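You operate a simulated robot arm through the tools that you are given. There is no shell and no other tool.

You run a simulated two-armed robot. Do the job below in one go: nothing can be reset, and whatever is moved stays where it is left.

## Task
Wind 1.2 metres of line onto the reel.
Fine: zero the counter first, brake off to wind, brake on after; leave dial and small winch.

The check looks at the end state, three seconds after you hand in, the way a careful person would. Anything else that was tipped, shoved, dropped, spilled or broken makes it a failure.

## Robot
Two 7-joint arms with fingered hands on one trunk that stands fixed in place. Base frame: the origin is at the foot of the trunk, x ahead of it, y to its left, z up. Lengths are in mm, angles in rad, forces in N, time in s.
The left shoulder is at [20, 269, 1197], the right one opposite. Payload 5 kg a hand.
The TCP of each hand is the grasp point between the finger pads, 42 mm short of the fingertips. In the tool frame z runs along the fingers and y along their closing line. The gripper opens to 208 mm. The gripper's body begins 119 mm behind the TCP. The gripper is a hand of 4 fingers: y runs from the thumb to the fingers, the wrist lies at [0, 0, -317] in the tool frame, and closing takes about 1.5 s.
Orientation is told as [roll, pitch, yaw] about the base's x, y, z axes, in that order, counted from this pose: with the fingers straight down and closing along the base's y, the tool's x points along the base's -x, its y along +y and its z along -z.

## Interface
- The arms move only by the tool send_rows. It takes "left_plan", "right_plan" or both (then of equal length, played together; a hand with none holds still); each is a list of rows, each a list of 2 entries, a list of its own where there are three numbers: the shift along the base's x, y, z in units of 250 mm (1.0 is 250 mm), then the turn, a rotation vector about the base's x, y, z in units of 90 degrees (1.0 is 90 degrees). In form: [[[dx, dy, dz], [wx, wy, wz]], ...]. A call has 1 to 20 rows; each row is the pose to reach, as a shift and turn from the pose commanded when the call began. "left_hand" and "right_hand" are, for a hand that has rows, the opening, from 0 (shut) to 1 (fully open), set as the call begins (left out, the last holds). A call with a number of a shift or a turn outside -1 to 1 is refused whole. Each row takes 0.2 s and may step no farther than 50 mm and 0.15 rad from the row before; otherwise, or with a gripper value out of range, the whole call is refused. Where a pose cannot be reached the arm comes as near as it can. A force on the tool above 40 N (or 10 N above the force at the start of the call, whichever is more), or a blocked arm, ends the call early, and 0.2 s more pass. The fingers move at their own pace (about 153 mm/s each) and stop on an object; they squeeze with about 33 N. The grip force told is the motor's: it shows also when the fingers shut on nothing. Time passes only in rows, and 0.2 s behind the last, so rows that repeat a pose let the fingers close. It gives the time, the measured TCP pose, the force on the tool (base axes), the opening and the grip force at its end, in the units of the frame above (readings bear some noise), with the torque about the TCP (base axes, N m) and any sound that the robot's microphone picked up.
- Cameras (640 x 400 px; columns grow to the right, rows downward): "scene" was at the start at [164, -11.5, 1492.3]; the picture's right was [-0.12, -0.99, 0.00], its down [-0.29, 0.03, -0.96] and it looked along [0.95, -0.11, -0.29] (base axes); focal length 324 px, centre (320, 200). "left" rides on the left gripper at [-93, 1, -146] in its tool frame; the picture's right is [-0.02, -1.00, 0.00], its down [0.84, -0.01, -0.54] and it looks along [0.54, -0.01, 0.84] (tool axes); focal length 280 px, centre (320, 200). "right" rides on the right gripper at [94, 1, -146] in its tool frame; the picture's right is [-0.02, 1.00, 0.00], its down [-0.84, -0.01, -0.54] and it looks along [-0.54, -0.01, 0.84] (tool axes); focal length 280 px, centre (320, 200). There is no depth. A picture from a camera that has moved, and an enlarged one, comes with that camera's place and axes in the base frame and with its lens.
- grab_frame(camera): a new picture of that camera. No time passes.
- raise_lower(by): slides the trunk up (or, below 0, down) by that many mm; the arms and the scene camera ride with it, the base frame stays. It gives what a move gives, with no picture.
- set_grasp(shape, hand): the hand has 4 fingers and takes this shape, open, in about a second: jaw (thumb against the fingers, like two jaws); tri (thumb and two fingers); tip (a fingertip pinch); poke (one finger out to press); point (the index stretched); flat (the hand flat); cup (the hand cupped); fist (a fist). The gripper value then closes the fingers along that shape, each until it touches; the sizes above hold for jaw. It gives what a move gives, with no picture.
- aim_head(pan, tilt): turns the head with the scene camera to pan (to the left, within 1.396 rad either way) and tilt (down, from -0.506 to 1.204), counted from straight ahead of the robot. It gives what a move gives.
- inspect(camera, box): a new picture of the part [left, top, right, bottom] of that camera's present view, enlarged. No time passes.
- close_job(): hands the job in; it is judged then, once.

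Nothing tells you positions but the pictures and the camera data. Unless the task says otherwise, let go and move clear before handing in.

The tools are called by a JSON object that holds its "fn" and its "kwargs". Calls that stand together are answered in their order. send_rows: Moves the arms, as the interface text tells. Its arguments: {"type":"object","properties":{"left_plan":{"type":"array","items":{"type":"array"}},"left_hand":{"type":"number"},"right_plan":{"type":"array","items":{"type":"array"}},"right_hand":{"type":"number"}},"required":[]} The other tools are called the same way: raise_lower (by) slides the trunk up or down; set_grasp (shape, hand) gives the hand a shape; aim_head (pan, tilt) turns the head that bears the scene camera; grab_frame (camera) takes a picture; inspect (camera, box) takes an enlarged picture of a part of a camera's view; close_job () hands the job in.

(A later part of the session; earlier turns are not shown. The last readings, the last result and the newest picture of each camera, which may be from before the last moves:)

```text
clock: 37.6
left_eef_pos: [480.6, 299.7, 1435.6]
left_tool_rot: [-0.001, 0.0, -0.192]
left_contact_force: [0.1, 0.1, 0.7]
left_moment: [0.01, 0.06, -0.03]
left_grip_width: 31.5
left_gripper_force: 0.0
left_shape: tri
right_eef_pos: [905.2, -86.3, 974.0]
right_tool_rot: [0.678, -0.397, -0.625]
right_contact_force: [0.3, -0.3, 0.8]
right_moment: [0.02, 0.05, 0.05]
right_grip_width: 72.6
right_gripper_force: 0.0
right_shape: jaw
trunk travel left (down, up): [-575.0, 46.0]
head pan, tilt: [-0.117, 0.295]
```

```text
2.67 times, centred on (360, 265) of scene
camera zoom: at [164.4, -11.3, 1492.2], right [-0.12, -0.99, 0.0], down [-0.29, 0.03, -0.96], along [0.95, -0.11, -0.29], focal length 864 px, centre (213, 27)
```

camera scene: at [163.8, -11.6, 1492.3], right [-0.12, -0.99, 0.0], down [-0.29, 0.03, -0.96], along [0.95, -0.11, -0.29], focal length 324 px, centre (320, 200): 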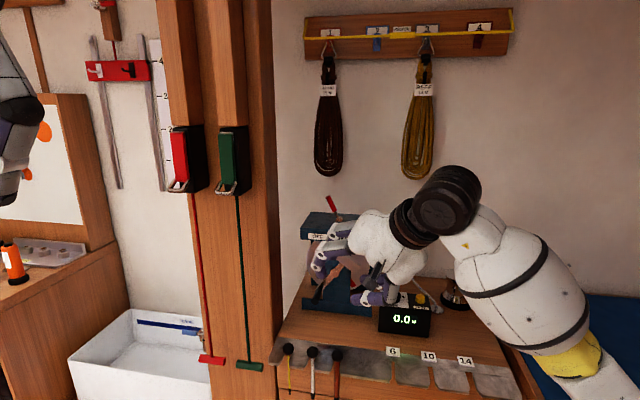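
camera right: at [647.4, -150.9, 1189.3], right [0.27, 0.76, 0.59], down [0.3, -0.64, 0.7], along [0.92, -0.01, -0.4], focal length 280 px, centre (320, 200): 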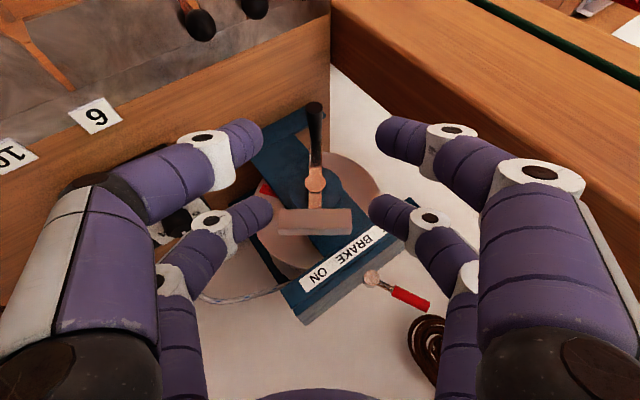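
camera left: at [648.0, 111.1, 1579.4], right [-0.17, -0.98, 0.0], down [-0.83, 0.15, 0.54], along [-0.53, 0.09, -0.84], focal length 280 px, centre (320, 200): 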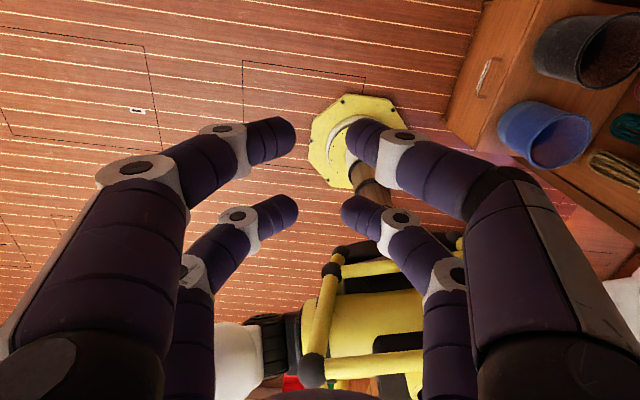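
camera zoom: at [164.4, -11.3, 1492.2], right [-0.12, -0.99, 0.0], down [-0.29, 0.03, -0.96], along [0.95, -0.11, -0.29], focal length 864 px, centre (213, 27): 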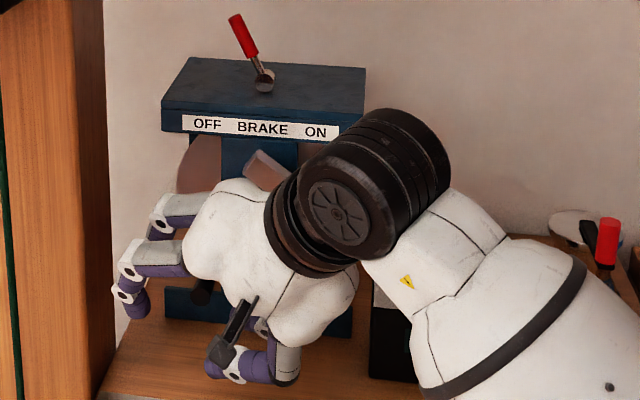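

The far pair is aligned with the handle. Now I close the hand on it.

{"fn": "send_rows", "kwargs": {"right_plan": [[[0, 0, 0], [0, 0, 0]], [[0, 0, 0], [0, 0, 0]], [[0, 0, 0], [0, 0, 0]], [[0, 0, 0], [0, 0, 0]], [[0, 0, 0], [0, 0, 0]]], "right_hand": 0}}

{"fn": "inspect", "kwargs": {"camera": "right", "box": [180, 100, 460, 300]}}

{"fn": "grab_frame", "kwargs": {"camera": "right"}}

```text
clock: 38.8
left_eef_pos: [479.1, 299.2, 1436.3]
left_tool_rot: [-0.003, 0.0, -0.192]
left_contact_force: [-0.7, -0.2, 0.5]
left_moment: [0.0, 0.0, 0.04]
left_grip_width: 31.5
left_gripper_force: 0.1
left_shape: tri
right_eef_pos: [906.4, -87.3, 974.3]
right_tool_rot: [0.68, -0.396, -0.625]
right_contact_force: [3.8, 0.4, -1.6]
right_moment: [-0.01, -0.01, 0.08]
right_grip_width: 0.0
right_gripper_force: 33.2
right_shape: jaw
trunk travel left (down, up): [-575.0, 46.0]
head pan, tilt: [-0.117, 0.295]
```

```text
2.00 times, centred on (320, 200) of right
camera zoom: at [746.6, -83.2, 1043.5], right [0.27, 0.77, 0.59], down [0.3, -0.64, 0.71], along [0.92, -0.02, -0.4], focal length 561 px, centre (320, 200)
```

zoom: 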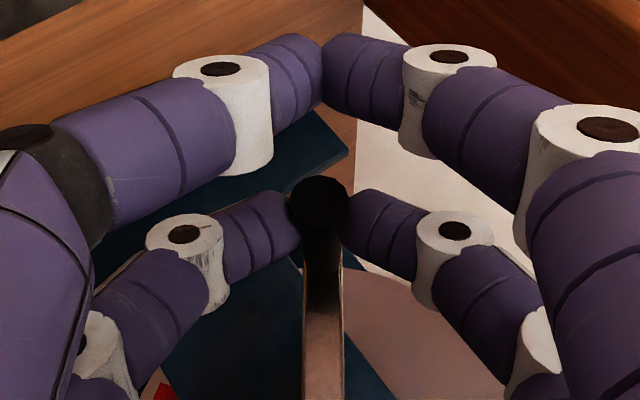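

```text
taken
camera right: at [746.6, -83.2, 1043.5], right [0.27, 0.77, 0.59], down [0.3, -0.64, 0.71], along [0.92, -0.02, -0.4], focal length 280 px, centre (320, 200)
```

right: 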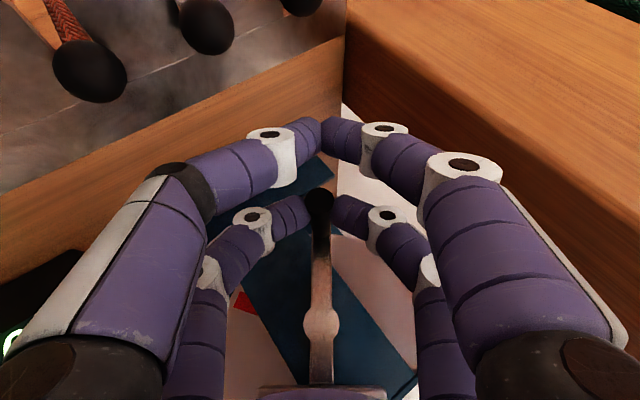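

The far pair holds the handle and the near pair is closed in front of it. I'll crank a small counter-clockwise arc first to test direction and force.

{"fn": "send_rows", "kwargs": {"right_plan": [[[-0.0102, -0.0308, -0.02], [0, 0, 0]], [[-0.0207, -0.0623, -0.0352], [0, 0, 0]], [[-0.0317, -0.0954, -0.0461], [0, 0, 0]], [[-0.043, -0.1295, -0.0528], [0, 0, 0]], [[-0.0545, -0.1641, -0.055], [0, 0, 0]]]}}

{"fn": "grab_frame", "kwargs": {"camera": "right"}}

{"fn": "grab_frame", "kwargs": {"camera": "scene"}}

{"fn": "inspect", "kwargs": {"camera": "scene", "box": [290, 190, 450, 350]}}

```text
clock: 40.0
left_eef_pos: [479.9, 297.6, 1437.1]
left_tool_rot: [-0.002, 0.001, -0.19]
left_contact_force: [0.4, 1.1, -0.7]
left_moment: [-0.02, 0.01, 0.03]
left_grip_width: 31.5
left_gripper_force: 0.0
left_shape: tri
right_eef_pos: [890.1, -130.3, 960.3]
right_tool_rot: [0.681, -0.398, -0.628]
right_contact_force: [20.6, -5.3, 2.8]
right_moment: [-0.29, -0.37, 0.08]
right_grip_width: 0.0
right_gripper_force: 33.7
right_shape: jaw
trunk travel left (down, up): [-575.0, 46.0]
head pan, tilt: [-0.117, 0.295]
```

```text
taken
camera right: at [732.5, -126.3, 1029.1], right [0.27, 0.76, 0.59], down [0.29, -0.64, 0.71], along [0.92, -0.02, -0.4], focal length 280 px, centre (320, 200)
```

right: 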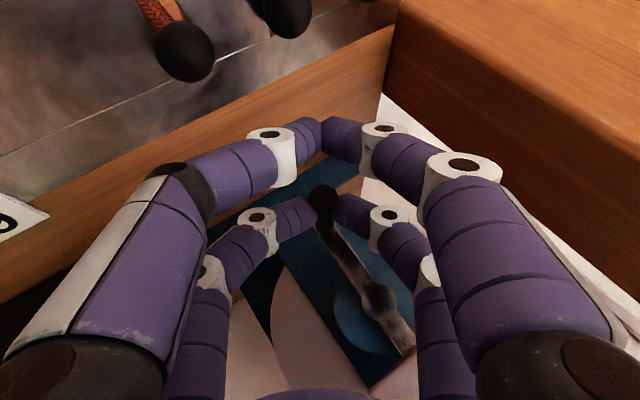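

```text
taken
camera scene: at [165.0, -11.9, 1492.2], right [-0.12, -0.99, 0.0], down [-0.29, 0.03, -0.96], along [0.95, -0.11, -0.29], focal length 324 px, centre (320, 200)
```

scene: 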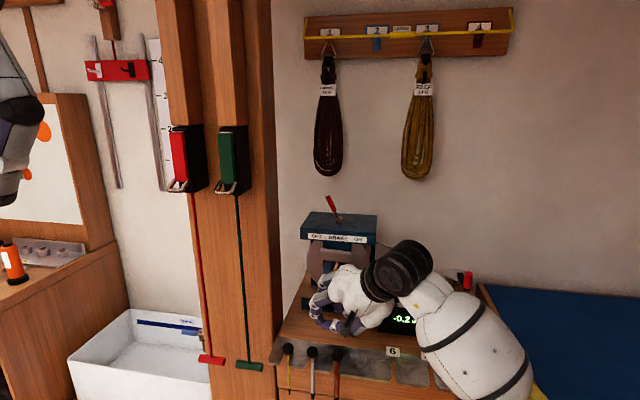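

```text
2.50 times, centred on (370, 270) of scene
camera zoom: at [165.0, -11.9, 1492.2], right [-0.12, -0.99, 0.0], down [-0.29, 0.03, -0.96], along [0.95, -0.11, -0.29], focal length 810 px, centre (195, 25)
```

zoom: 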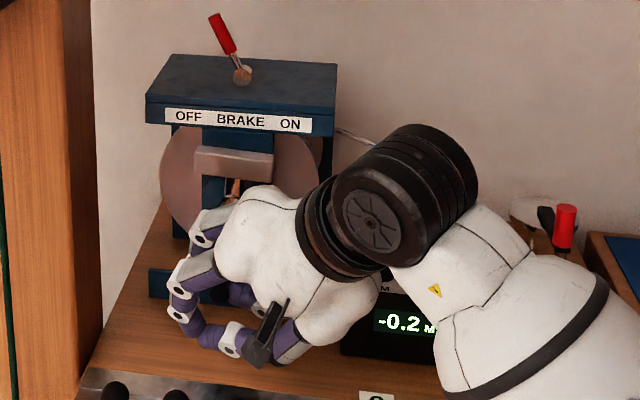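

The counter now shows -0.2, so I need to know which way this turn moves the line. I'll check the red mark on the spool and the rope before cranking further.

{"fn": "inspect", "kwargs": {"camera": "right", "box": [220, 180, 440, 400]}}

{"fn": "inspect", "kwargs": {"camera": "scene", "box": [300, 205, 390, 290]}}

{"fn": "inspect", "kwargs": {"camera": "scene", "box": [360, 230, 480, 340]}}

```text
1.82 times, centred on (330, 290) of right
camera zoom: at [732.5, -126.3, 1029.1], right [0.27, 0.76, 0.59], down [0.29, -0.64, 0.71], along [0.92, -0.02, -0.4], focal length 510 px, centre (302, 36)
```

zoom: 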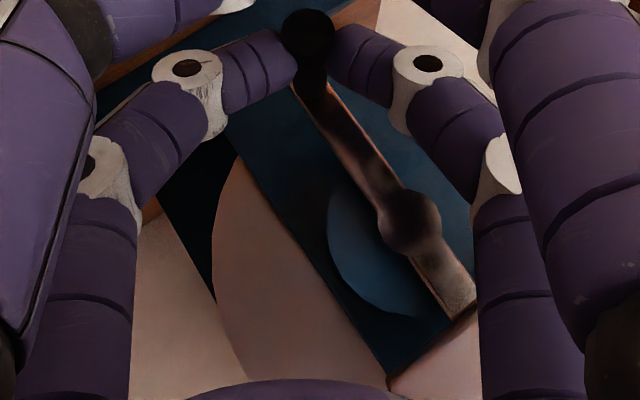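

```text
4.71 times, centred on (345, 248) of scene
camera zoom: at [165.0, -11.9, 1492.2], right [-0.12, -0.99, 0.0], down [-0.29, 0.03, -0.96], along [0.95, -0.11, -0.29], focal length 1524 px, centre (202, -24)
```

zoom: 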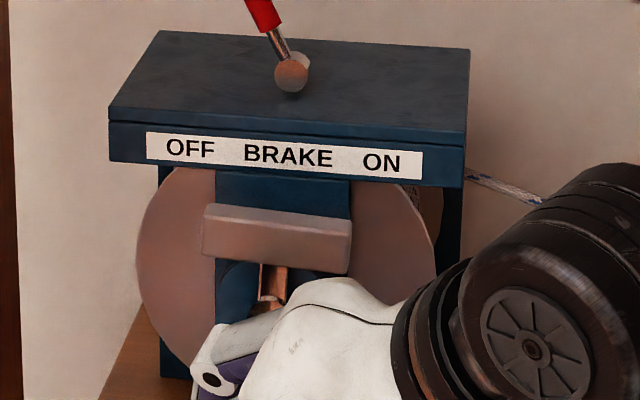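

```text
3.64 times, centred on (420, 285) of scene
camera zoom: at [165.0, -11.9, 1492.2], right [-0.12, -0.99, 0.0], down [-0.29, 0.03, -0.96], along [0.95, -0.11, -0.29], focal length 1178 px, centre (-44, -109)
```

zoom: 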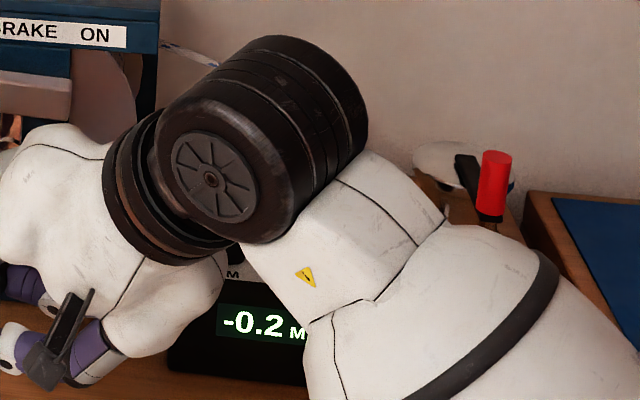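

The spool's red mark moved out of sight, so the drum doesn't simply follow the crank. I'll turn back clockwise to the start angle and watch the mark and counter.

{"fn": "send_rows", "kwargs": {"right_plan": [[[0.0147, 0.0444, 0.0037], [0, 0, 0]], [[0.0291, 0.0877, 0.0146], [0, 0, 0]], [[0.0428, 0.1289, 0.0326], [0, 0, 0]], [[0.0545, 0.1641, 0.055], [0, 0, 0]]]}}

{"fn": "inspect", "kwargs": {"camera": "right", "box": [180, 180, 440, 400]}}

{"fn": "inspect", "kwargs": {"camera": "scene", "box": [290, 190, 450, 350]}}

{"fn": "inspect", "kwargs": {"camera": "right", "box": [0, 200, 120, 400]}}

```text
clock: 41.0
left_eef_pos: [479.8, 297.5, 1436.8]
left_tool_rot: [0.0, -0.001, -0.191]
left_contact_force: [0.5, 0.7, 0.2]
left_moment: [-0.02, -0.01, -0.05]
left_grip_width: 31.5
left_gripper_force: 0.0
left_shape: tri
right_eef_pos: [905.1, -87.4, 973.7]
right_tool_rot: [0.682, -0.399, -0.63]
right_contact_force: [15.7, -18.1, 14.1]
right_moment: [0.06, -0.66, -0.81]
right_grip_width: 0.0
right_gripper_force: 32.9
right_shape: jaw
trunk travel left (down, up): [-575.0, 46.0]
head pan, tilt: [-0.117, 0.295]
```

```text
1.82 times, centred on (310, 290) of right
camera zoom: at [745.7, -84.8, 1043.4], right [0.27, 0.76, 0.59], down [0.29, -0.64, 0.71], along [0.92, -0.02, -0.4], focal length 510 px, centre (338, 36)
```

zoom: 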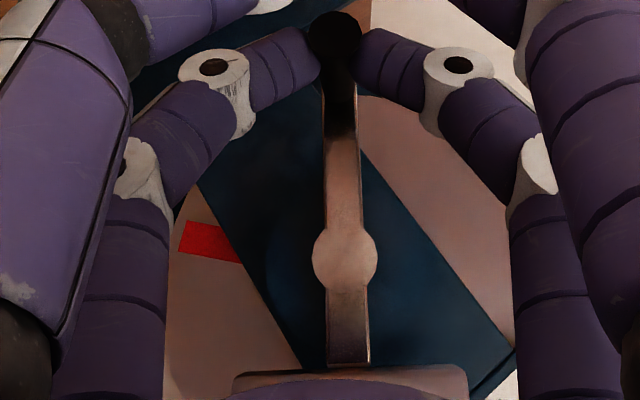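

```text
2.50 times, centred on (370, 270) of scene
camera zoom: at [164.0, -12.5, 1492.4], right [-0.12, -0.99, 0.0], down [-0.29, 0.03, -0.96], along [0.95, -0.11, -0.29], focal length 810 px, centre (195, 25)
```

zoom: 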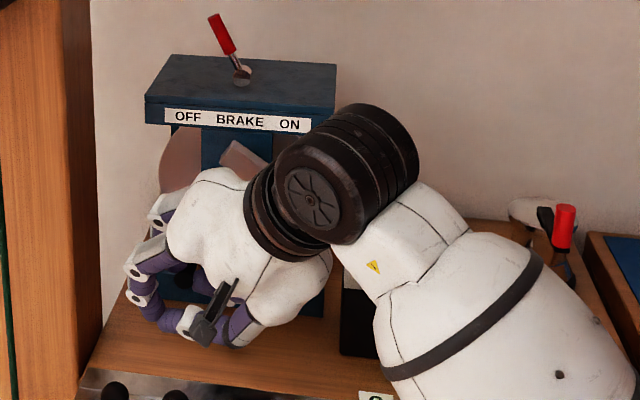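

```text
2.00 times, centred on (60, 300) of right
camera zoom: at [745.7, -84.8, 1043.4], right [0.27, 0.76, 0.59], down [0.29, -0.64, 0.71], along [0.92, -0.02, -0.4], focal length 561 px, centre (840, 0)
```

zoom: 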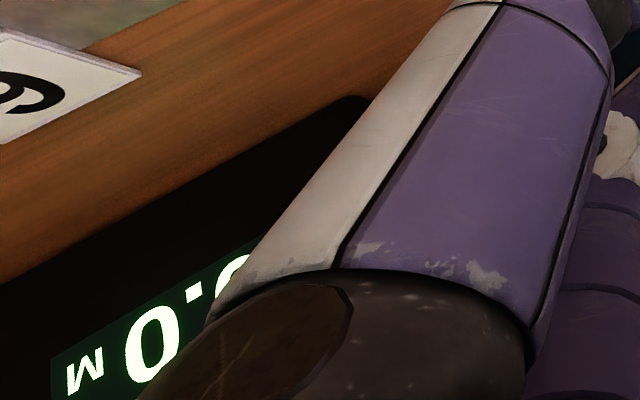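

Back at the start angle the counter reads 0.0 and the red mark is back too. I'll try a small clockwise arc and watch both.

{"fn": "send_rows", "kwargs": {"right_plan": [[[0.011, 0.0332, 0.029], [0, 0, 0]], [[0.0208, 0.0627, 0.0641], [0, 0, 0]]]}}

{"fn": "inspect", "kwargs": {"camera": "right", "box": [180, 180, 440, 400]}}

{"fn": "inspect", "kwargs": {"camera": "right", "box": [0, 200, 120, 400]}}

{"fn": "grab_frame", "kwargs": {"camera": "right"}}

```text
clock: 41.6
left_eef_pos: [479.3, 297.2, 1436.0]
left_tool_rot: [0.001, 0.001, -0.19]
left_contact_force: [-0.8, -0.1, 0.2]
left_moment: [-0.02, -0.03, 0.03]
left_grip_width: 31.5
left_gripper_force: 0.0
left_shape: tri
right_eef_pos: [908.3, -71.8, 987.8]
right_tool_rot: [0.678, -0.397, -0.628]
right_contact_force: [17.4, -21.9, 8.8]
right_moment: [-0.03, -0.47, -0.84]
right_grip_width: 0.1
right_gripper_force: 33.1
right_shape: jaw
trunk travel left (down, up): [-575.0, 46.0]
head pan, tilt: [-0.117, 0.295]
```

```text
1.82 times, centred on (310, 290) of right
camera zoom: at [750.1, -67.9, 1057.8], right [0.27, 0.76, 0.59], down [0.3, -0.64, 0.7], along [0.92, -0.02, -0.4], focal length 510 px, centre (338, 36)
```

zoom: 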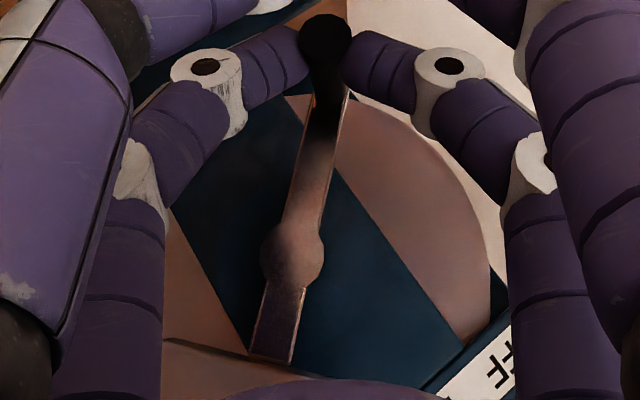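

```text
2.00 times, centred on (60, 300) of right
camera zoom: at [750.1, -67.9, 1057.8], right [0.27, 0.76, 0.59], down [0.3, -0.64, 0.7], along [0.92, -0.02, -0.4], focal length 561 px, centre (840, 0)
```

zoom: 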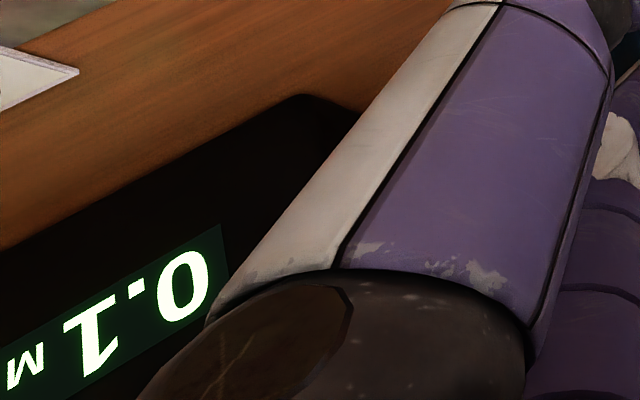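

```text
taken
camera right: at [750.1, -67.9, 1057.8], right [0.27, 0.76, 0.59], down [0.3, -0.64, 0.7], along [0.92, -0.02, -0.4], focal length 280 px, centre (320, 200)
```

right: 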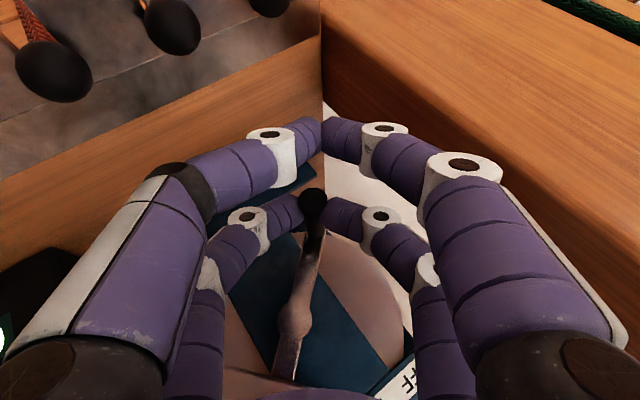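

Clockwise gives +0.1, so clockwise counts up. To be sure that counting up means line going onto the drum, I'll step near the angle where the red mark is visible and see which way the drum turns.

{"fn": "send_rows", "kwargs": {"right_plan": [[[-0.0075, -0.0225, -0.0278], [0, 0, 0]], [[-0.0166, -0.05, -0.0541], [0, 0, 0]]]}}

{"fn": "inspect", "kwargs": {"camera": "right", "box": [180, 180, 440, 400]}}

```text
clock: 42.2
left_eef_pos: [477.5, 298.7, 1437.9]
left_tool_rot: [0.0, -0.001, -0.191]
left_contact_force: [0.9, 0.4, -0.5]
left_moment: [0.02, 0.02, -0.02]
left_grip_width: 31.4
left_gripper_force: 0.1
left_shape: tri
right_eef_pos: [905.4, -83.4, 977.3]
right_tool_rot: [0.682, -0.398, -0.627]
right_contact_force: [20.1, -18.6, 18.0]
right_moment: [-0.41, -0.89, -0.64]
right_grip_width: 0.0
right_gripper_force: 33.1
right_shape: jaw
trunk travel left (down, up): [-575.0, 46.0]
head pan, tilt: [-0.117, 0.295]
```

```text
1.82 times, centred on (310, 290) of right
camera zoom: at [745.9, -80.3, 1046.0], right [0.27, 0.76, 0.59], down [0.3, -0.65, 0.7], along [0.92, -0.02, -0.4], focal length 510 px, centre (338, 36)
```

zoom: 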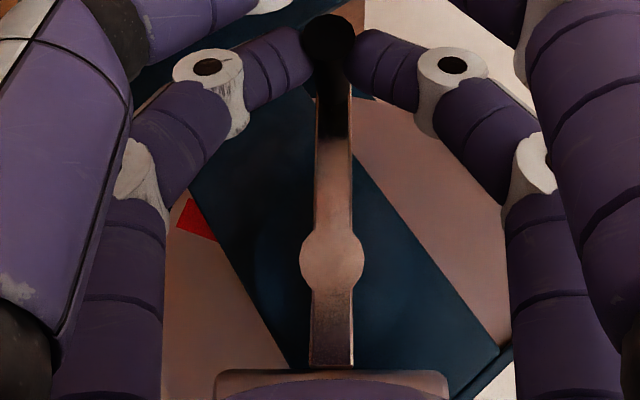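

The drum turns clockwise together with the clockwise crank, and that counts up, yet the rope seems to come over the top from the right. Before winding I want certainty about which direction takes line on, so I'll release the handle and look at the reel's right side.

{"fn": "send_rows", "kwargs": {"right_plan": [[[0, 0, 0], [0, 0, 0]], [[0, 0, 0], [0, 0, 0]], [[0, 0, 0], [0, 0, 0]], [[-0.049, -0.027, 0.058], [0, 0, 0]], [[-0.098, -0.053, 0.115], [0, 0, 0]], [[-0.147, -0.08, 0.173], [0, 0, 0]], [[-0.196, -0.107, 0.23], [0, 0, 0]]], "right_hand": 0.35}}

{"fn": "send_rows", "kwargs": {"right_plan": [[[0.0, -0.15, 0.12], [0, 0, 0]], [[0.02, -0.32, 0.2], [0, 0, 0]], [[0.04, -0.5, 0.28], [0, 0, 0]], [[0.06, -0.68, 0.36], [0, 0, 0]], [[0.08, -0.84, 0.44], [0, 0, 0]], [[0.094, -0.97, 0.59], [0, 0, 0]]]}}

{"fn": "grab_frame", "kwargs": {"camera": "right"}}

{"fn": "inspect", "kwargs": {"camera": "scene", "box": [290, 190, 450, 350]}}

```text
clock: 43.8
left_eef_pos: [479.0, 299.7, 1435.5]
left_tool_rot: [-0.001, 0.001, -0.19]
left_contact_force: [-0.2, -0.2, -0.2]
left_moment: [0.0, -0.02, 0.04]
left_grip_width: 31.5
left_gripper_force: 0.1
left_shape: tri
right_eef_pos: [855.1, -109.0, 1033.3]
right_tool_rot: [0.678, -0.397, -0.625]
right_contact_force: [0.3, 0.7, 0.5]
right_moment: [-0.01, -0.02, -0.05]
right_grip_width: 72.4
right_gripper_force: 0.0
right_shape: jaw
trunk travel left (down, up): [-575.0, 46.0]
head pan, tilt: [-0.117, 0.295]
```

```text
clock: 45.2
left_eef_pos: [477.4, 299.5, 1436.0]
left_tool_rot: [-0.002, -0.002, -0.192]
left_contact_force: [-1.2, 0.5, 0.1]
left_moment: [-0.01, -0.2, 0.01]
left_grip_width: 31.6
left_gripper_force: 0.2
left_shape: tri
right_eef_pos: [877.9, -350.0, 1180.1]
right_tool_rot: [0.679, -0.397, -0.625]
right_contact_force: [0.5, 1.6, 0.1]
right_moment: [-0.06, -0.07, -0.09]
right_grip_width: 72.5
right_gripper_force: 0.0
right_shape: jaw
trunk travel left (down, up): [-575.0, 46.0]
head pan, tilt: [-0.117, 0.295]
```

```text
taken
camera right: at [718.6, -347.1, 1250.4], right [0.27, 0.77, 0.58], down [0.3, -0.64, 0.71], along [0.92, -0.01, -0.4], focal length 280 px, centre (320, 200)
```

right: 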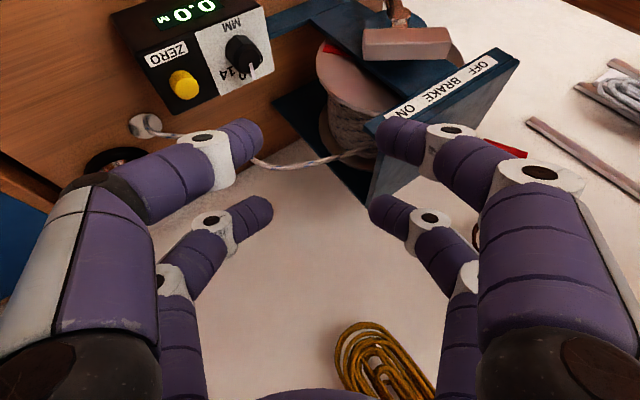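

```text
2.50 times, centred on (370, 270) of scene
camera zoom: at [163.1, -11.3, 1492.5], right [-0.12, -0.99, 0.0], down [-0.29, 0.03, -0.96], along [0.95, -0.11, -0.29], focal length 810 px, centre (195, 25)
```

zoom: 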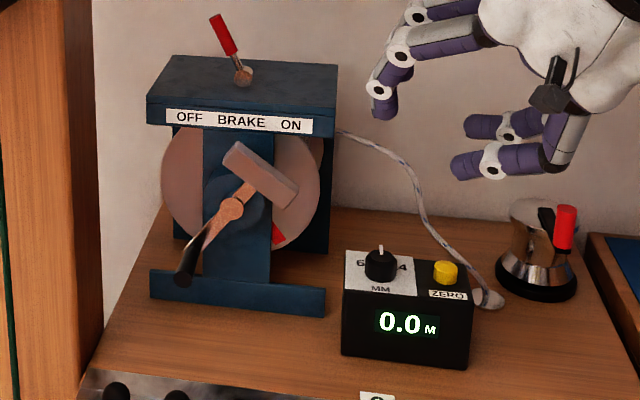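

From here the drum's rope windings and where the rope meets it are visible. I'll zoom in.

{"fn": "inspect", "kwargs": {"camera": "right", "box": [260, 20, 460, 200]}}

{"fn": "inspect", "kwargs": {"camera": "right", "box": [310, 70, 410, 180]}}

{"fn": "inspect", "kwargs": {"camera": "scene", "box": [335, 220, 400, 290]}}

```text
2.22 times, centred on (360, 110) of right
camera zoom: at [718.6, -347.1, 1250.4], right [0.27, 0.77, 0.58], down [0.3, -0.64, 0.71], along [0.92, -0.01, -0.4], focal length 623 px, centre (231, 400)
```

zoom: 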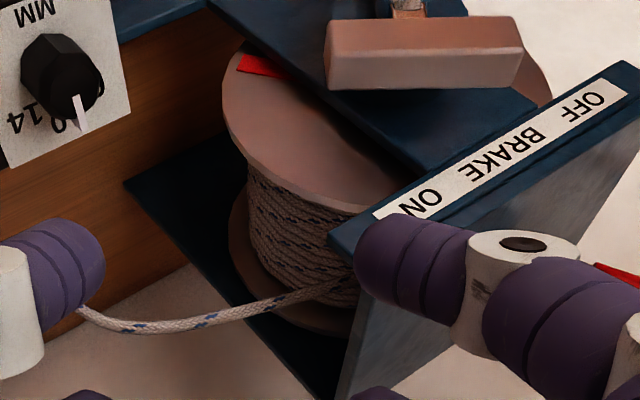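

```text
3.64 times, centred on (360, 125) of right
camera zoom: at [718.6, -347.1, 1250.4], right [0.27, 0.77, 0.58], down [0.3, -0.64, 0.71], along [0.92, -0.01, -0.4], focal length 1020 px, centre (174, 473)
```

zoom: 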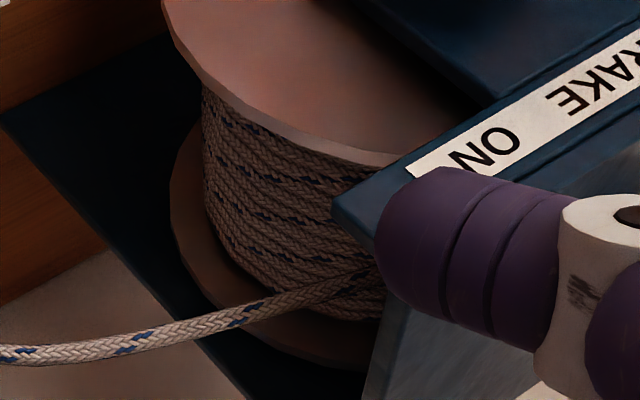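

```text
5.71 times, centred on (368, 255) of scene
camera zoom: at [163.1, -11.3, 1492.5], right [-0.12, -0.99, 0.0], down [-0.29, 0.03, -0.96], along [0.95, -0.11, -0.29], focal length 1851 px, centre (49, -114)
```

zoom: 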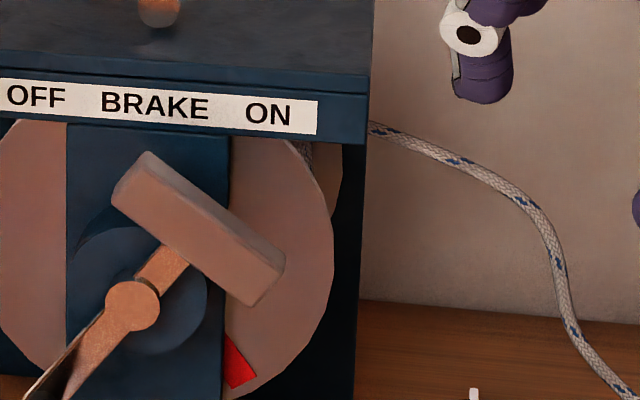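

The rope comes over the top, but the counter is the instrument I'm told to use. It is signed, and clockwise, the direction that gives plus, is the one that should bring it to 1.2. Before committing I'll note the blue flecks on the rope so I can see which way it travels when the crank turns.

{"fn": "inspect", "kwargs": {"camera": "scene", "box": [370, 235, 450, 315]}}

{"fn": "inspect", "kwargs": {"camera": "right", "box": [250, 100, 390, 190]}}

{"fn": "send_rows", "kwargs": {"right_plan": [[[-0.014, 0.13, -0.145], [0, 0, 0]], [[-0.034, 0.29, -0.225], [0, 0, 0]], [[-0.054, 0.47, -0.305], [0, 0, 0]], [[-0.074, 0.65, -0.385], [0, 0, 0]], [[-0.094, 0.82, -0.47], [0, 0, 0]], [[-0.094, 0.97, -0.59], [0, 0, 0]]]}}

{"fn": "inspect", "kwargs": {"camera": "right", "box": [180, 60, 460, 260]}}

```text
5.00 times, centred on (410, 275) of scene
camera zoom: at [163.1, -11.3, 1492.5], right [-0.12, -0.99, 0.0], down [-0.29, 0.03, -0.96], along [0.95, -0.11, -0.29], focal length 1619 px, centre (-130, -175)
```

zoom: 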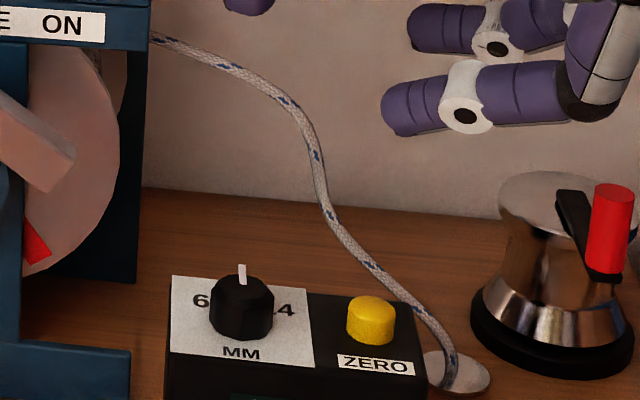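

```text
4.44 times, centred on (320, 145) of right
camera zoom: at [718.6, -347.1, 1250.4], right [0.27, 0.77, 0.58], down [0.3, -0.64, 0.71], along [0.92, -0.01, -0.4], focal length 1246 px, centre (320, 444)
```

zoom: 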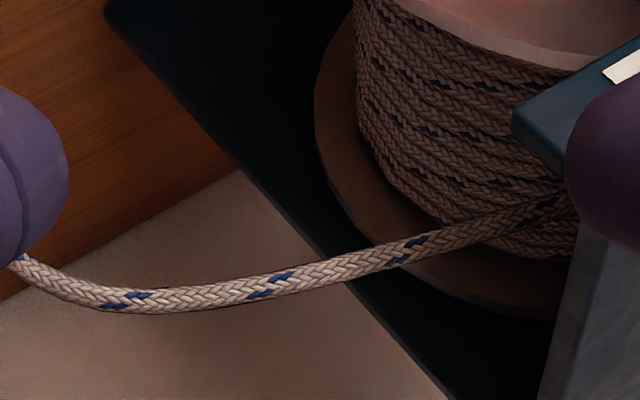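

```text
clock: 46.6
left_eef_pos: [480.1, 300.3, 1436.2]
left_tool_rot: [-0.003, -0.001, -0.19]
left_contact_force: [1.4, 0.5, -1.1]
left_moment: [-0.16, 0.09, 0.04]
left_grip_width: 31.5
left_gripper_force: 0.1
left_shape: tri
right_eef_pos: [855.7, -110.7, 1033.4]
right_tool_rot: [0.682, -0.399, -0.626]
right_contact_force: [0.3, -0.9, 0.7]
right_moment: [-0.01, 0.08, 0.09]
right_grip_width: 72.6
right_gripper_force: 0.1
right_shape: jaw
trunk travel left (down, up): [-575.0, 46.0]
head pan, tilt: [-0.117, 0.295]
```

```text
2.00 times, centred on (320, 160) of right
camera zoom: at [697.4, -106.6, 1103.1], right [0.27, 0.76, 0.59], down [0.3, -0.64, 0.71], along [0.92, -0.02, -0.4], focal length 561 px, centre (320, 280)
```

zoom: 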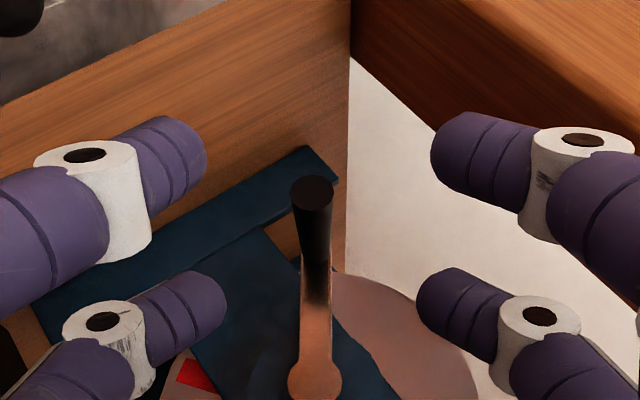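

The handle hasn't drifted. I'll advance and grasp it again.

{"fn": "send_rows", "kwargs": {"right_plan": [[[0.048, 0.024, -0.06], [0, 0, 0]], [[0.096, 0.047, -0.12], [0, 0, 0]], [[0.144, 0.071, -0.18], [0, 0, 0]], [[0.192, 0.094, -0.24], [0, 0, 0]]]}}

{"fn": "send_rows", "kwargs": {"right_plan": [[[0, 0, 0], [0, 0, 0]], [[0, 0, 0], [0, 0, 0]], [[0, 0, 0], [0, 0, 0]], [[0, 0, 0], [0, 0, 0]], [[0, 0, 0], [0, 0, 0]]], "right_hand": 0}}

{"fn": "inspect", "kwargs": {"camera": "right", "box": [180, 180, 440, 400]}}

{"fn": "inspect", "kwargs": {"camera": "right", "box": [0, 200, 120, 400]}}

```text
clock: 47.6
left_eef_pos: [478.5, 298.3, 1436.8]
left_tool_rot: [-0.001, 0.0, -0.189]
left_contact_force: [0.7, 0.2, 0.4]
left_moment: [-0.01, 0.03, 0.01]
left_grip_width: 31.4
left_gripper_force: 0.1
left_shape: tri
right_eef_pos: [903.5, -87.0, 974.2]
right_tool_rot: [0.681, -0.398, -0.625]
right_contact_force: [-0.2, -1.1, 0.5]
right_moment: [-0.02, 0.02, -0.02]
right_grip_width: 72.7
right_gripper_force: 0.0
right_shape: jaw
trunk travel left (down, up): [-575.0, 46.0]
head pan, tilt: [-0.117, 0.295]
```

```text
clock: 48.8
left_eef_pos: [478.5, 299.8, 1436.8]
left_tool_rot: [-0.001, 0.001, -0.19]
left_contact_force: [-0.3, 0.8, 0.4]
left_moment: [0.02, -0.02, 0.01]
left_grip_width: 31.5
left_gripper_force: 0.1
left_shape: tri
right_eef_pos: [904.8, -85.9, 972.6]
right_tool_rot: [0.681, -0.397, -0.625]
right_contact_force: [3.2, 1.9, -1.5]
right_moment: [0.03, 0.02, 0.06]
right_grip_width: 0.1
right_gripper_force: 33.1
right_shape: jaw
trunk travel left (down, up): [-575.0, 46.0]
head pan, tilt: [-0.117, 0.295]
```

```text
1.82 times, centred on (310, 290) of right
camera zoom: at [744.8, -83.2, 1042.3], right [0.27, 0.77, 0.59], down [0.3, -0.64, 0.71], along [0.92, -0.02, -0.4], focal length 510 px, centre (338, 36)
```

zoom: 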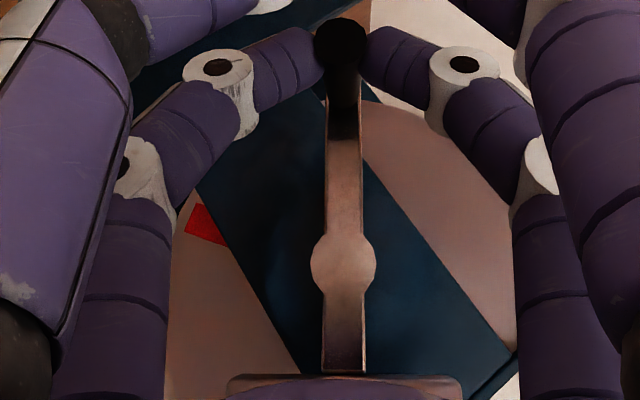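

```text
2.00 times, centred on (60, 300) of right
camera zoom: at [744.8, -83.2, 1042.3], right [0.27, 0.77, 0.59], down [0.3, -0.64, 0.71], along [0.92, -0.02, -0.4], focal length 561 px, centre (840, 0)
```

zoom: 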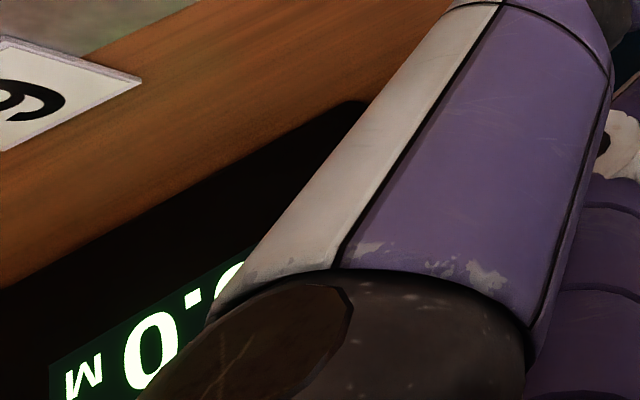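

Holding the handle again with the counter at 0.0. I'll turn clockwise about 27° and check forces and reading.

{"fn": "send_rows", "kwargs": {"right_plan": [[[0.011, 0.0332, 0.029], [0, 0, 0]], [[0.0208, 0.0627, 0.0641], [0, 0, 0]], [[0.0287, 0.0866, 0.1037], [0, 0, 0]]]}}

{"fn": "grab_frame", "kwargs": {"camera": "right"}}

{"fn": "inspect", "kwargs": {"camera": "right", "box": [0, 200, 120, 400]}}

{"fn": "inspect", "kwargs": {"camera": "scene", "box": [370, 235, 450, 315]}}

```text
clock: 49.6
left_eef_pos: [478.3, 298.9, 1437.2]
left_tool_rot: [-0.002, 0.0, -0.192]
left_contact_force: [0.5, 0.0, -0.3]
left_moment: [0.01, -0.03, 0.03]
left_grip_width: 31.3
left_gripper_force: 0.1
left_shape: tri
right_eef_pos: [911.6, -63.9, 998.6]
right_tool_rot: [0.678, -0.397, -0.624]
right_contact_force: [0.8, -0.8, -4.6]
right_moment: [0.33, 0.23, -0.17]
right_grip_width: 0.0
right_gripper_force: 32.8
right_shape: jaw
trunk travel left (down, up): [-575.0, 46.0]
head pan, tilt: [-0.117, 0.295]
```

```text
taken
camera right: at [752.5, -60.8, 1068.1], right [0.27, 0.77, 0.58], down [0.3, -0.64, 0.71], along [0.92, -0.02, -0.4], focal length 280 px, centre (320, 200)
```

right: 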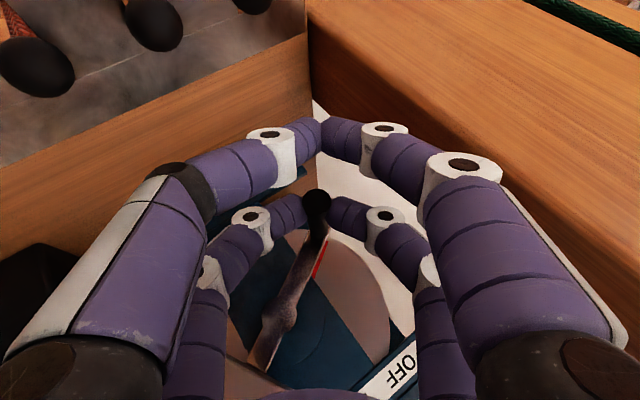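

```text
2.00 times, centred on (60, 300) of right
camera zoom: at [752.5, -60.8, 1068.1], right [0.27, 0.77, 0.58], down [0.3, -0.64, 0.71], along [0.92, -0.02, -0.4], focal length 561 px, centre (840, 0)
```

zoom: 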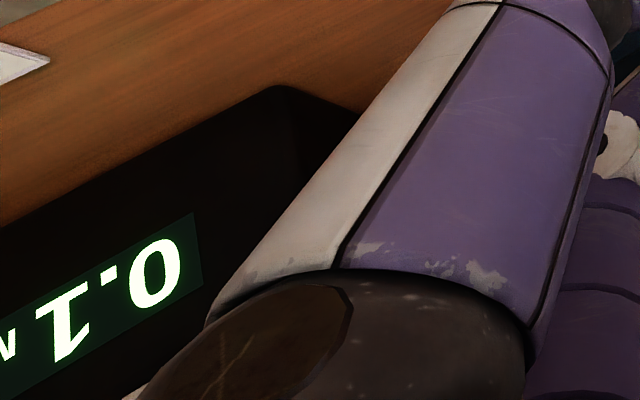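

```text
5.00 times, centred on (410, 275) of scene
camera zoom: at [164.3, -11.4, 1492.3], right [-0.12, -0.99, 0.0], down [-0.29, 0.03, -0.96], along [0.95, -0.11, -0.29], focal length 1619 px, centre (-130, -175)
```

zoom: 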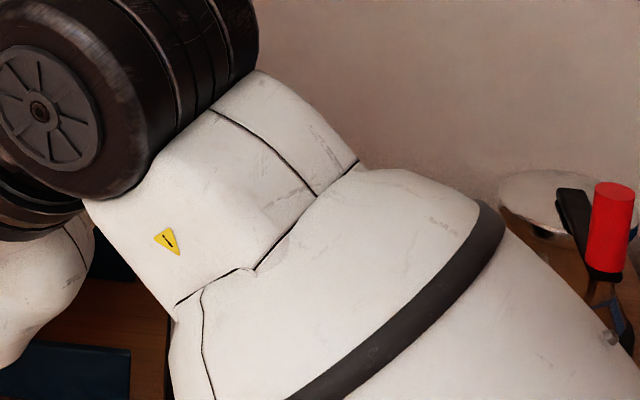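

The grip tracks the circle with little force, and the drum turns about 3.4 times as fast as the crank; the counter shows 0.1 at about 27°. I'll continue clockwise past 9 o'clock, keeping an eye on the post.

{"fn": "send_rows", "kwargs": {"right_plan": [[[0.0059, 0.0178, 0.0431], [0, 0, 0]], [[0.0096, 0.0289, 0.0885], [0, 0, 0]], [[0.011, 0.0332, 0.1352], [0, 0, 0]], [[0.0101, 0.0305, 0.1821], [0, 0, 0]], [[0.0069, 0.0208, 0.228], [0, 0, 0]]]}}

{"fn": "grab_frame", "kwargs": {"camera": "right"}}

{"fn": "inspect", "kwargs": {"camera": "right", "box": [0, 200, 120, 400]}}

{"fn": "grab_frame", "kwargs": {"camera": "scene"}}

```text
clock: 50.8
left_eef_pos: [479.0, 299.1, 1437.4]
left_tool_rot: [-0.002, 0.001, -0.191]
left_contact_force: [0.0, 1.2, 0.5]
left_moment: [0.03, -0.06, 0.0]
left_grip_width: 31.5
left_gripper_force: 0.1
left_shape: tri
right_eef_pos: [913.7, -60.2, 1056.6]
right_tool_rot: [0.682, -0.398, -0.626]
right_contact_force: [4.0, -2.4, 1.0]
right_moment: [-0.03, -0.03, -0.05]
right_grip_width: 0.0
right_gripper_force: 32.7
right_shape: jaw
trunk travel left (down, up): [-575.0, 46.0]
head pan, tilt: [-0.117, 0.295]
```

```text
taken
camera right: at [754.3, -56.6, 1126.6], right [0.27, 0.76, 0.59], down [0.3, -0.64, 0.71], along [0.92, -0.02, -0.4], focal length 280 px, centre (320, 200)
```

right: 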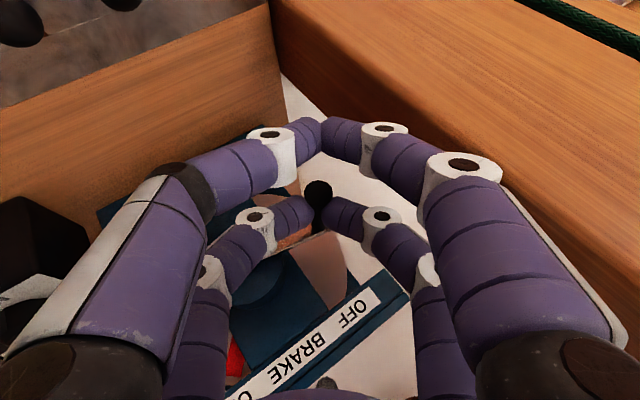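

```text
2.00 times, centred on (60, 300) of right
camera zoom: at [754.3, -56.6, 1126.6], right [0.27, 0.76, 0.59], down [0.3, -0.64, 0.71], along [0.92, -0.02, -0.4], focal length 561 px, centre (840, 0)
```

zoom: 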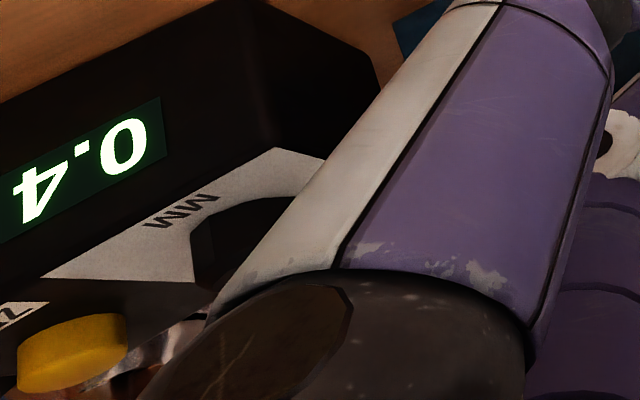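

```text
taken
camera scene: at [163.9, -11.8, 1492.4], right [-0.12, -0.99, 0.0], down [-0.29, 0.03, -0.96], along [0.95, -0.11, -0.29], focal length 324 px, centre (320, 200)
```

scene: 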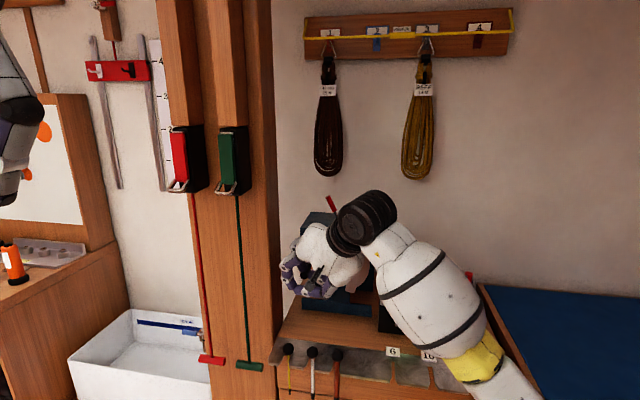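

The counter reads 0.4 at about 72°, so roughly 0.3 m per radian. I'll continue clockwise over the top.

{"fn": "send_rows", "kwargs": {"right_plan": [[[-0.0054, -0.0163, 0.0437], [0, 0, 0]], [[-0.0129, -0.0389, 0.0841], [0, 0, 0]], [[-0.0223, -0.0673, 0.1204], [0, 0, 0]], [[-0.0334, -0.1007, 0.1515], [0, 0, 0]], [[-0.0459, -0.1382, 0.1767], [0, 0, 0]], [[-0.0594, -0.1791, 0.1954], [0, 0, 0]]]}}

{"fn": "grab_frame", "kwargs": {"camera": "right"}}

{"fn": "inspect", "kwargs": {"camera": "right", "box": [0, 160, 160, 360]}}

{"fn": "grab_frame", "kwargs": {"camera": "scene"}}

```text
clock: 52.2
left_eef_pos: [479.1, 299.1, 1437.6]
left_tool_rot: [-0.002, 0.002, -0.19]
left_contact_force: [-0.7, 0.2, 0.2]
left_moment: [0.05, 0.0, -0.02]
left_grip_width: 31.7
left_gripper_force: 0.0
left_shape: tri
right_eef_pos: [897.3, -105.3, 1104.8]
right_tool_rot: [0.681, -0.397, -0.623]
right_contact_force: [1.1, 0.1, 0.1]
right_moment: [0.0, -0.01, 0.0]
right_grip_width: 0.0
right_gripper_force: 32.7
right_shape: jaw
trunk travel left (down, up): [-575.0, 46.0]
head pan, tilt: [-0.117, 0.295]
```

```text
taken
camera right: at [738.5, -101.9, 1174.5], right [0.27, 0.77, 0.59], down [0.3, -0.64, 0.71], along [0.92, -0.02, -0.4], focal length 280 px, centre (320, 200)
```

right: 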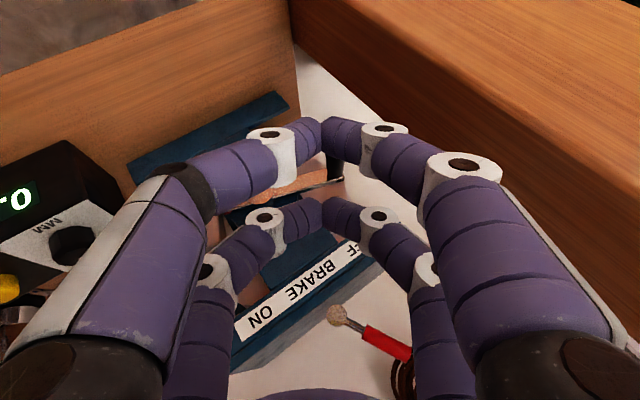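

```text
2.00 times, centred on (80, 260) of right
camera zoom: at [738.5, -101.9, 1174.5], right [0.27, 0.77, 0.59], down [0.3, -0.64, 0.71], along [0.92, -0.02, -0.4], focal length 561 px, centre (800, 80)
```

zoom: 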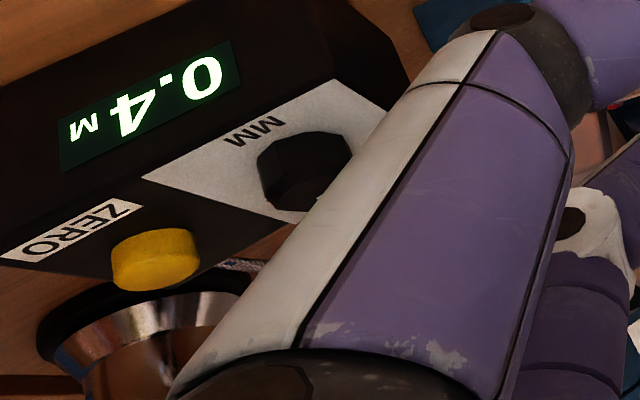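

```text
taken
camera scene: at [164.1, -11.7, 1492.3], right [-0.12, -0.99, 0.0], down [-0.29, 0.03, -0.96], along [0.95, -0.11, -0.29], focal length 324 px, centre (320, 200)
```

scene: 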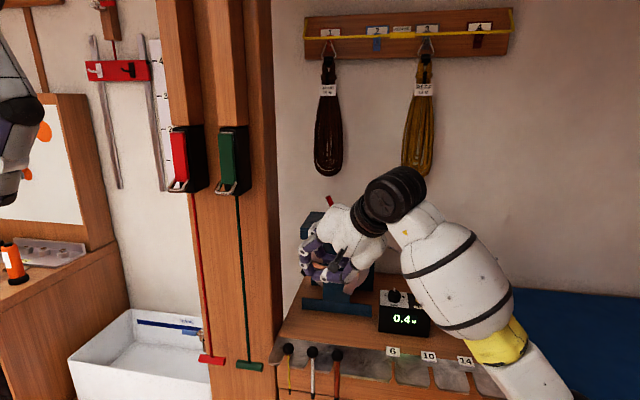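

The handle slipped out of the fingertips: the counter stayed at 0.4 while the hand rose. I'll open up, back off, locate the handle, and regrip deeper so the tips hook under it.

{"fn": "inspect", "kwargs": {"camera": "right", "box": [220, 90, 420, 250]}}

{"fn": "inspect", "kwargs": {"camera": "scene", "box": [290, 190, 450, 350]}}

```text
2.50 times, centred on (320, 170) of right
camera zoom: at [738.5, -101.9, 1174.5], right [0.27, 0.77, 0.59], down [0.3, -0.64, 0.71], along [0.92, -0.02, -0.4], focal length 701 px, centre (320, 275)
```

zoom: 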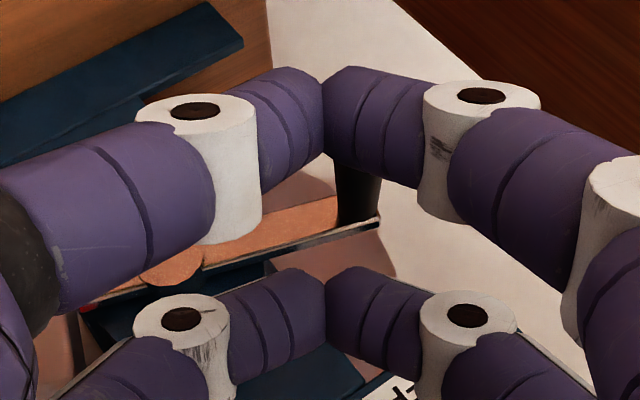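

```text
2.50 times, centred on (370, 270) of scene
camera zoom: at [164.1, -11.7, 1492.3], right [-0.12, -0.99, 0.0], down [-0.29, 0.03, -0.96], along [0.95, -0.11, -0.29], focal length 810 px, centre (195, 25)
```

zoom: 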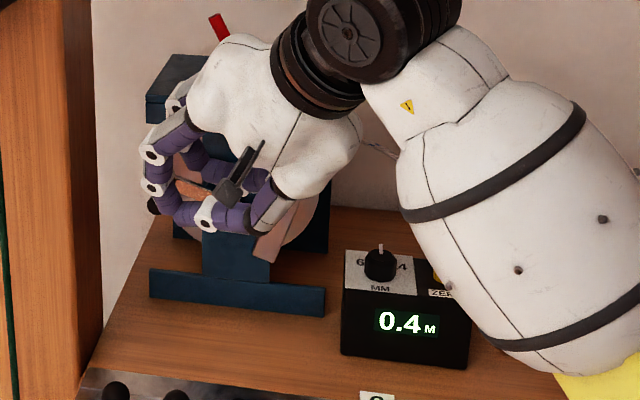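

The handle sits near 9:30 (θ≈160°), just clear of the tips. I'll open slightly, back off, and line up for a deeper grip.

{"fn": "send_rows", "kwargs": {"right_plan": [[[-0.049, -0.027, 0.058], [0, 0, 0]], [[-0.098, -0.054, 0.115], [0, 0, 0]], [[-0.098, 0.03, 0.05], [0, 0, 0]], [[-0.0934, 0.1072, -0.018], [0, 0, 0]]], "right_hand": 0.27}}

{"fn": "inspect", "kwargs": {"camera": "right", "box": [180, 60, 460, 260]}}

{"fn": "inspect", "kwargs": {"camera": "scene", "box": [290, 190, 450, 350]}}

```text
clock: 53.2
left_eef_pos: [479.4, 299.5, 1437.4]
left_tool_rot: [-0.002, -0.001, -0.19]
left_contact_force: [0.5, -0.5, 0.5]
left_moment: [-0.03, 0.0, -0.03]
left_grip_width: 31.2
left_gripper_force: 0.0
left_shape: tri
right_eef_pos: [876.1, -76.1, 1100.0]
right_tool_rot: [0.68, -0.398, -0.626]
right_contact_force: [0.2, 0.4, 0.0]
right_moment: [-0.02, 0.03, -0.02]
right_grip_width: 55.9
right_gripper_force: 0.0
right_shape: jaw
trunk travel left (down, up): [-575.0, 46.0]
head pan, tilt: [-0.117, 0.295]
```

```text
2.00 times, centred on (320, 160) of right
camera zoom: at [716.4, -72.8, 1169.8], right [0.27, 0.77, 0.59], down [0.3, -0.64, 0.71], along [0.92, -0.02, -0.4], focal length 561 px, centre (320, 280)
```

zoom: 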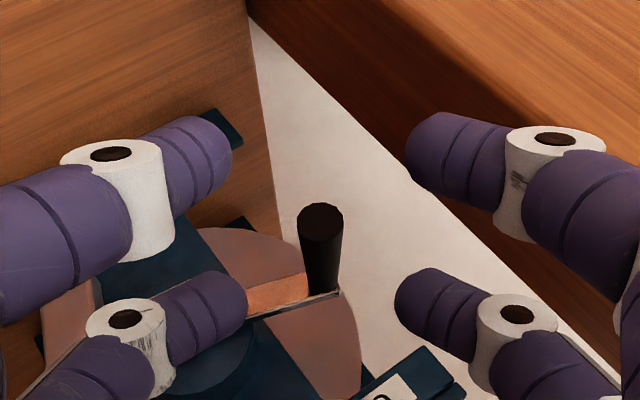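

```text
2.50 times, centred on (370, 270) of scene
camera zoom: at [164.0, -11.4, 1492.3], right [-0.12, -0.99, 0.0], down [-0.29, 0.03, -0.96], along [0.95, -0.11, -0.29], focal length 810 px, centre (195, 25)
```

zoom: 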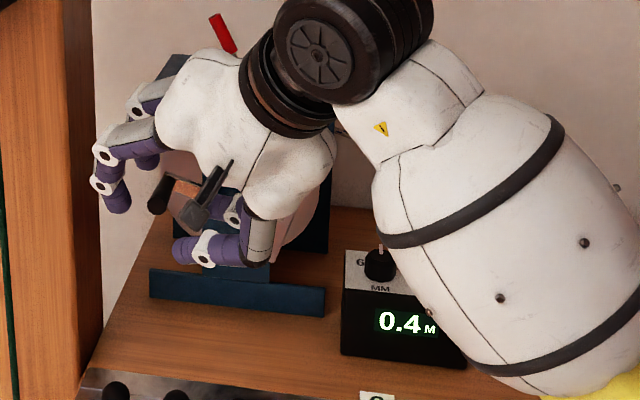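

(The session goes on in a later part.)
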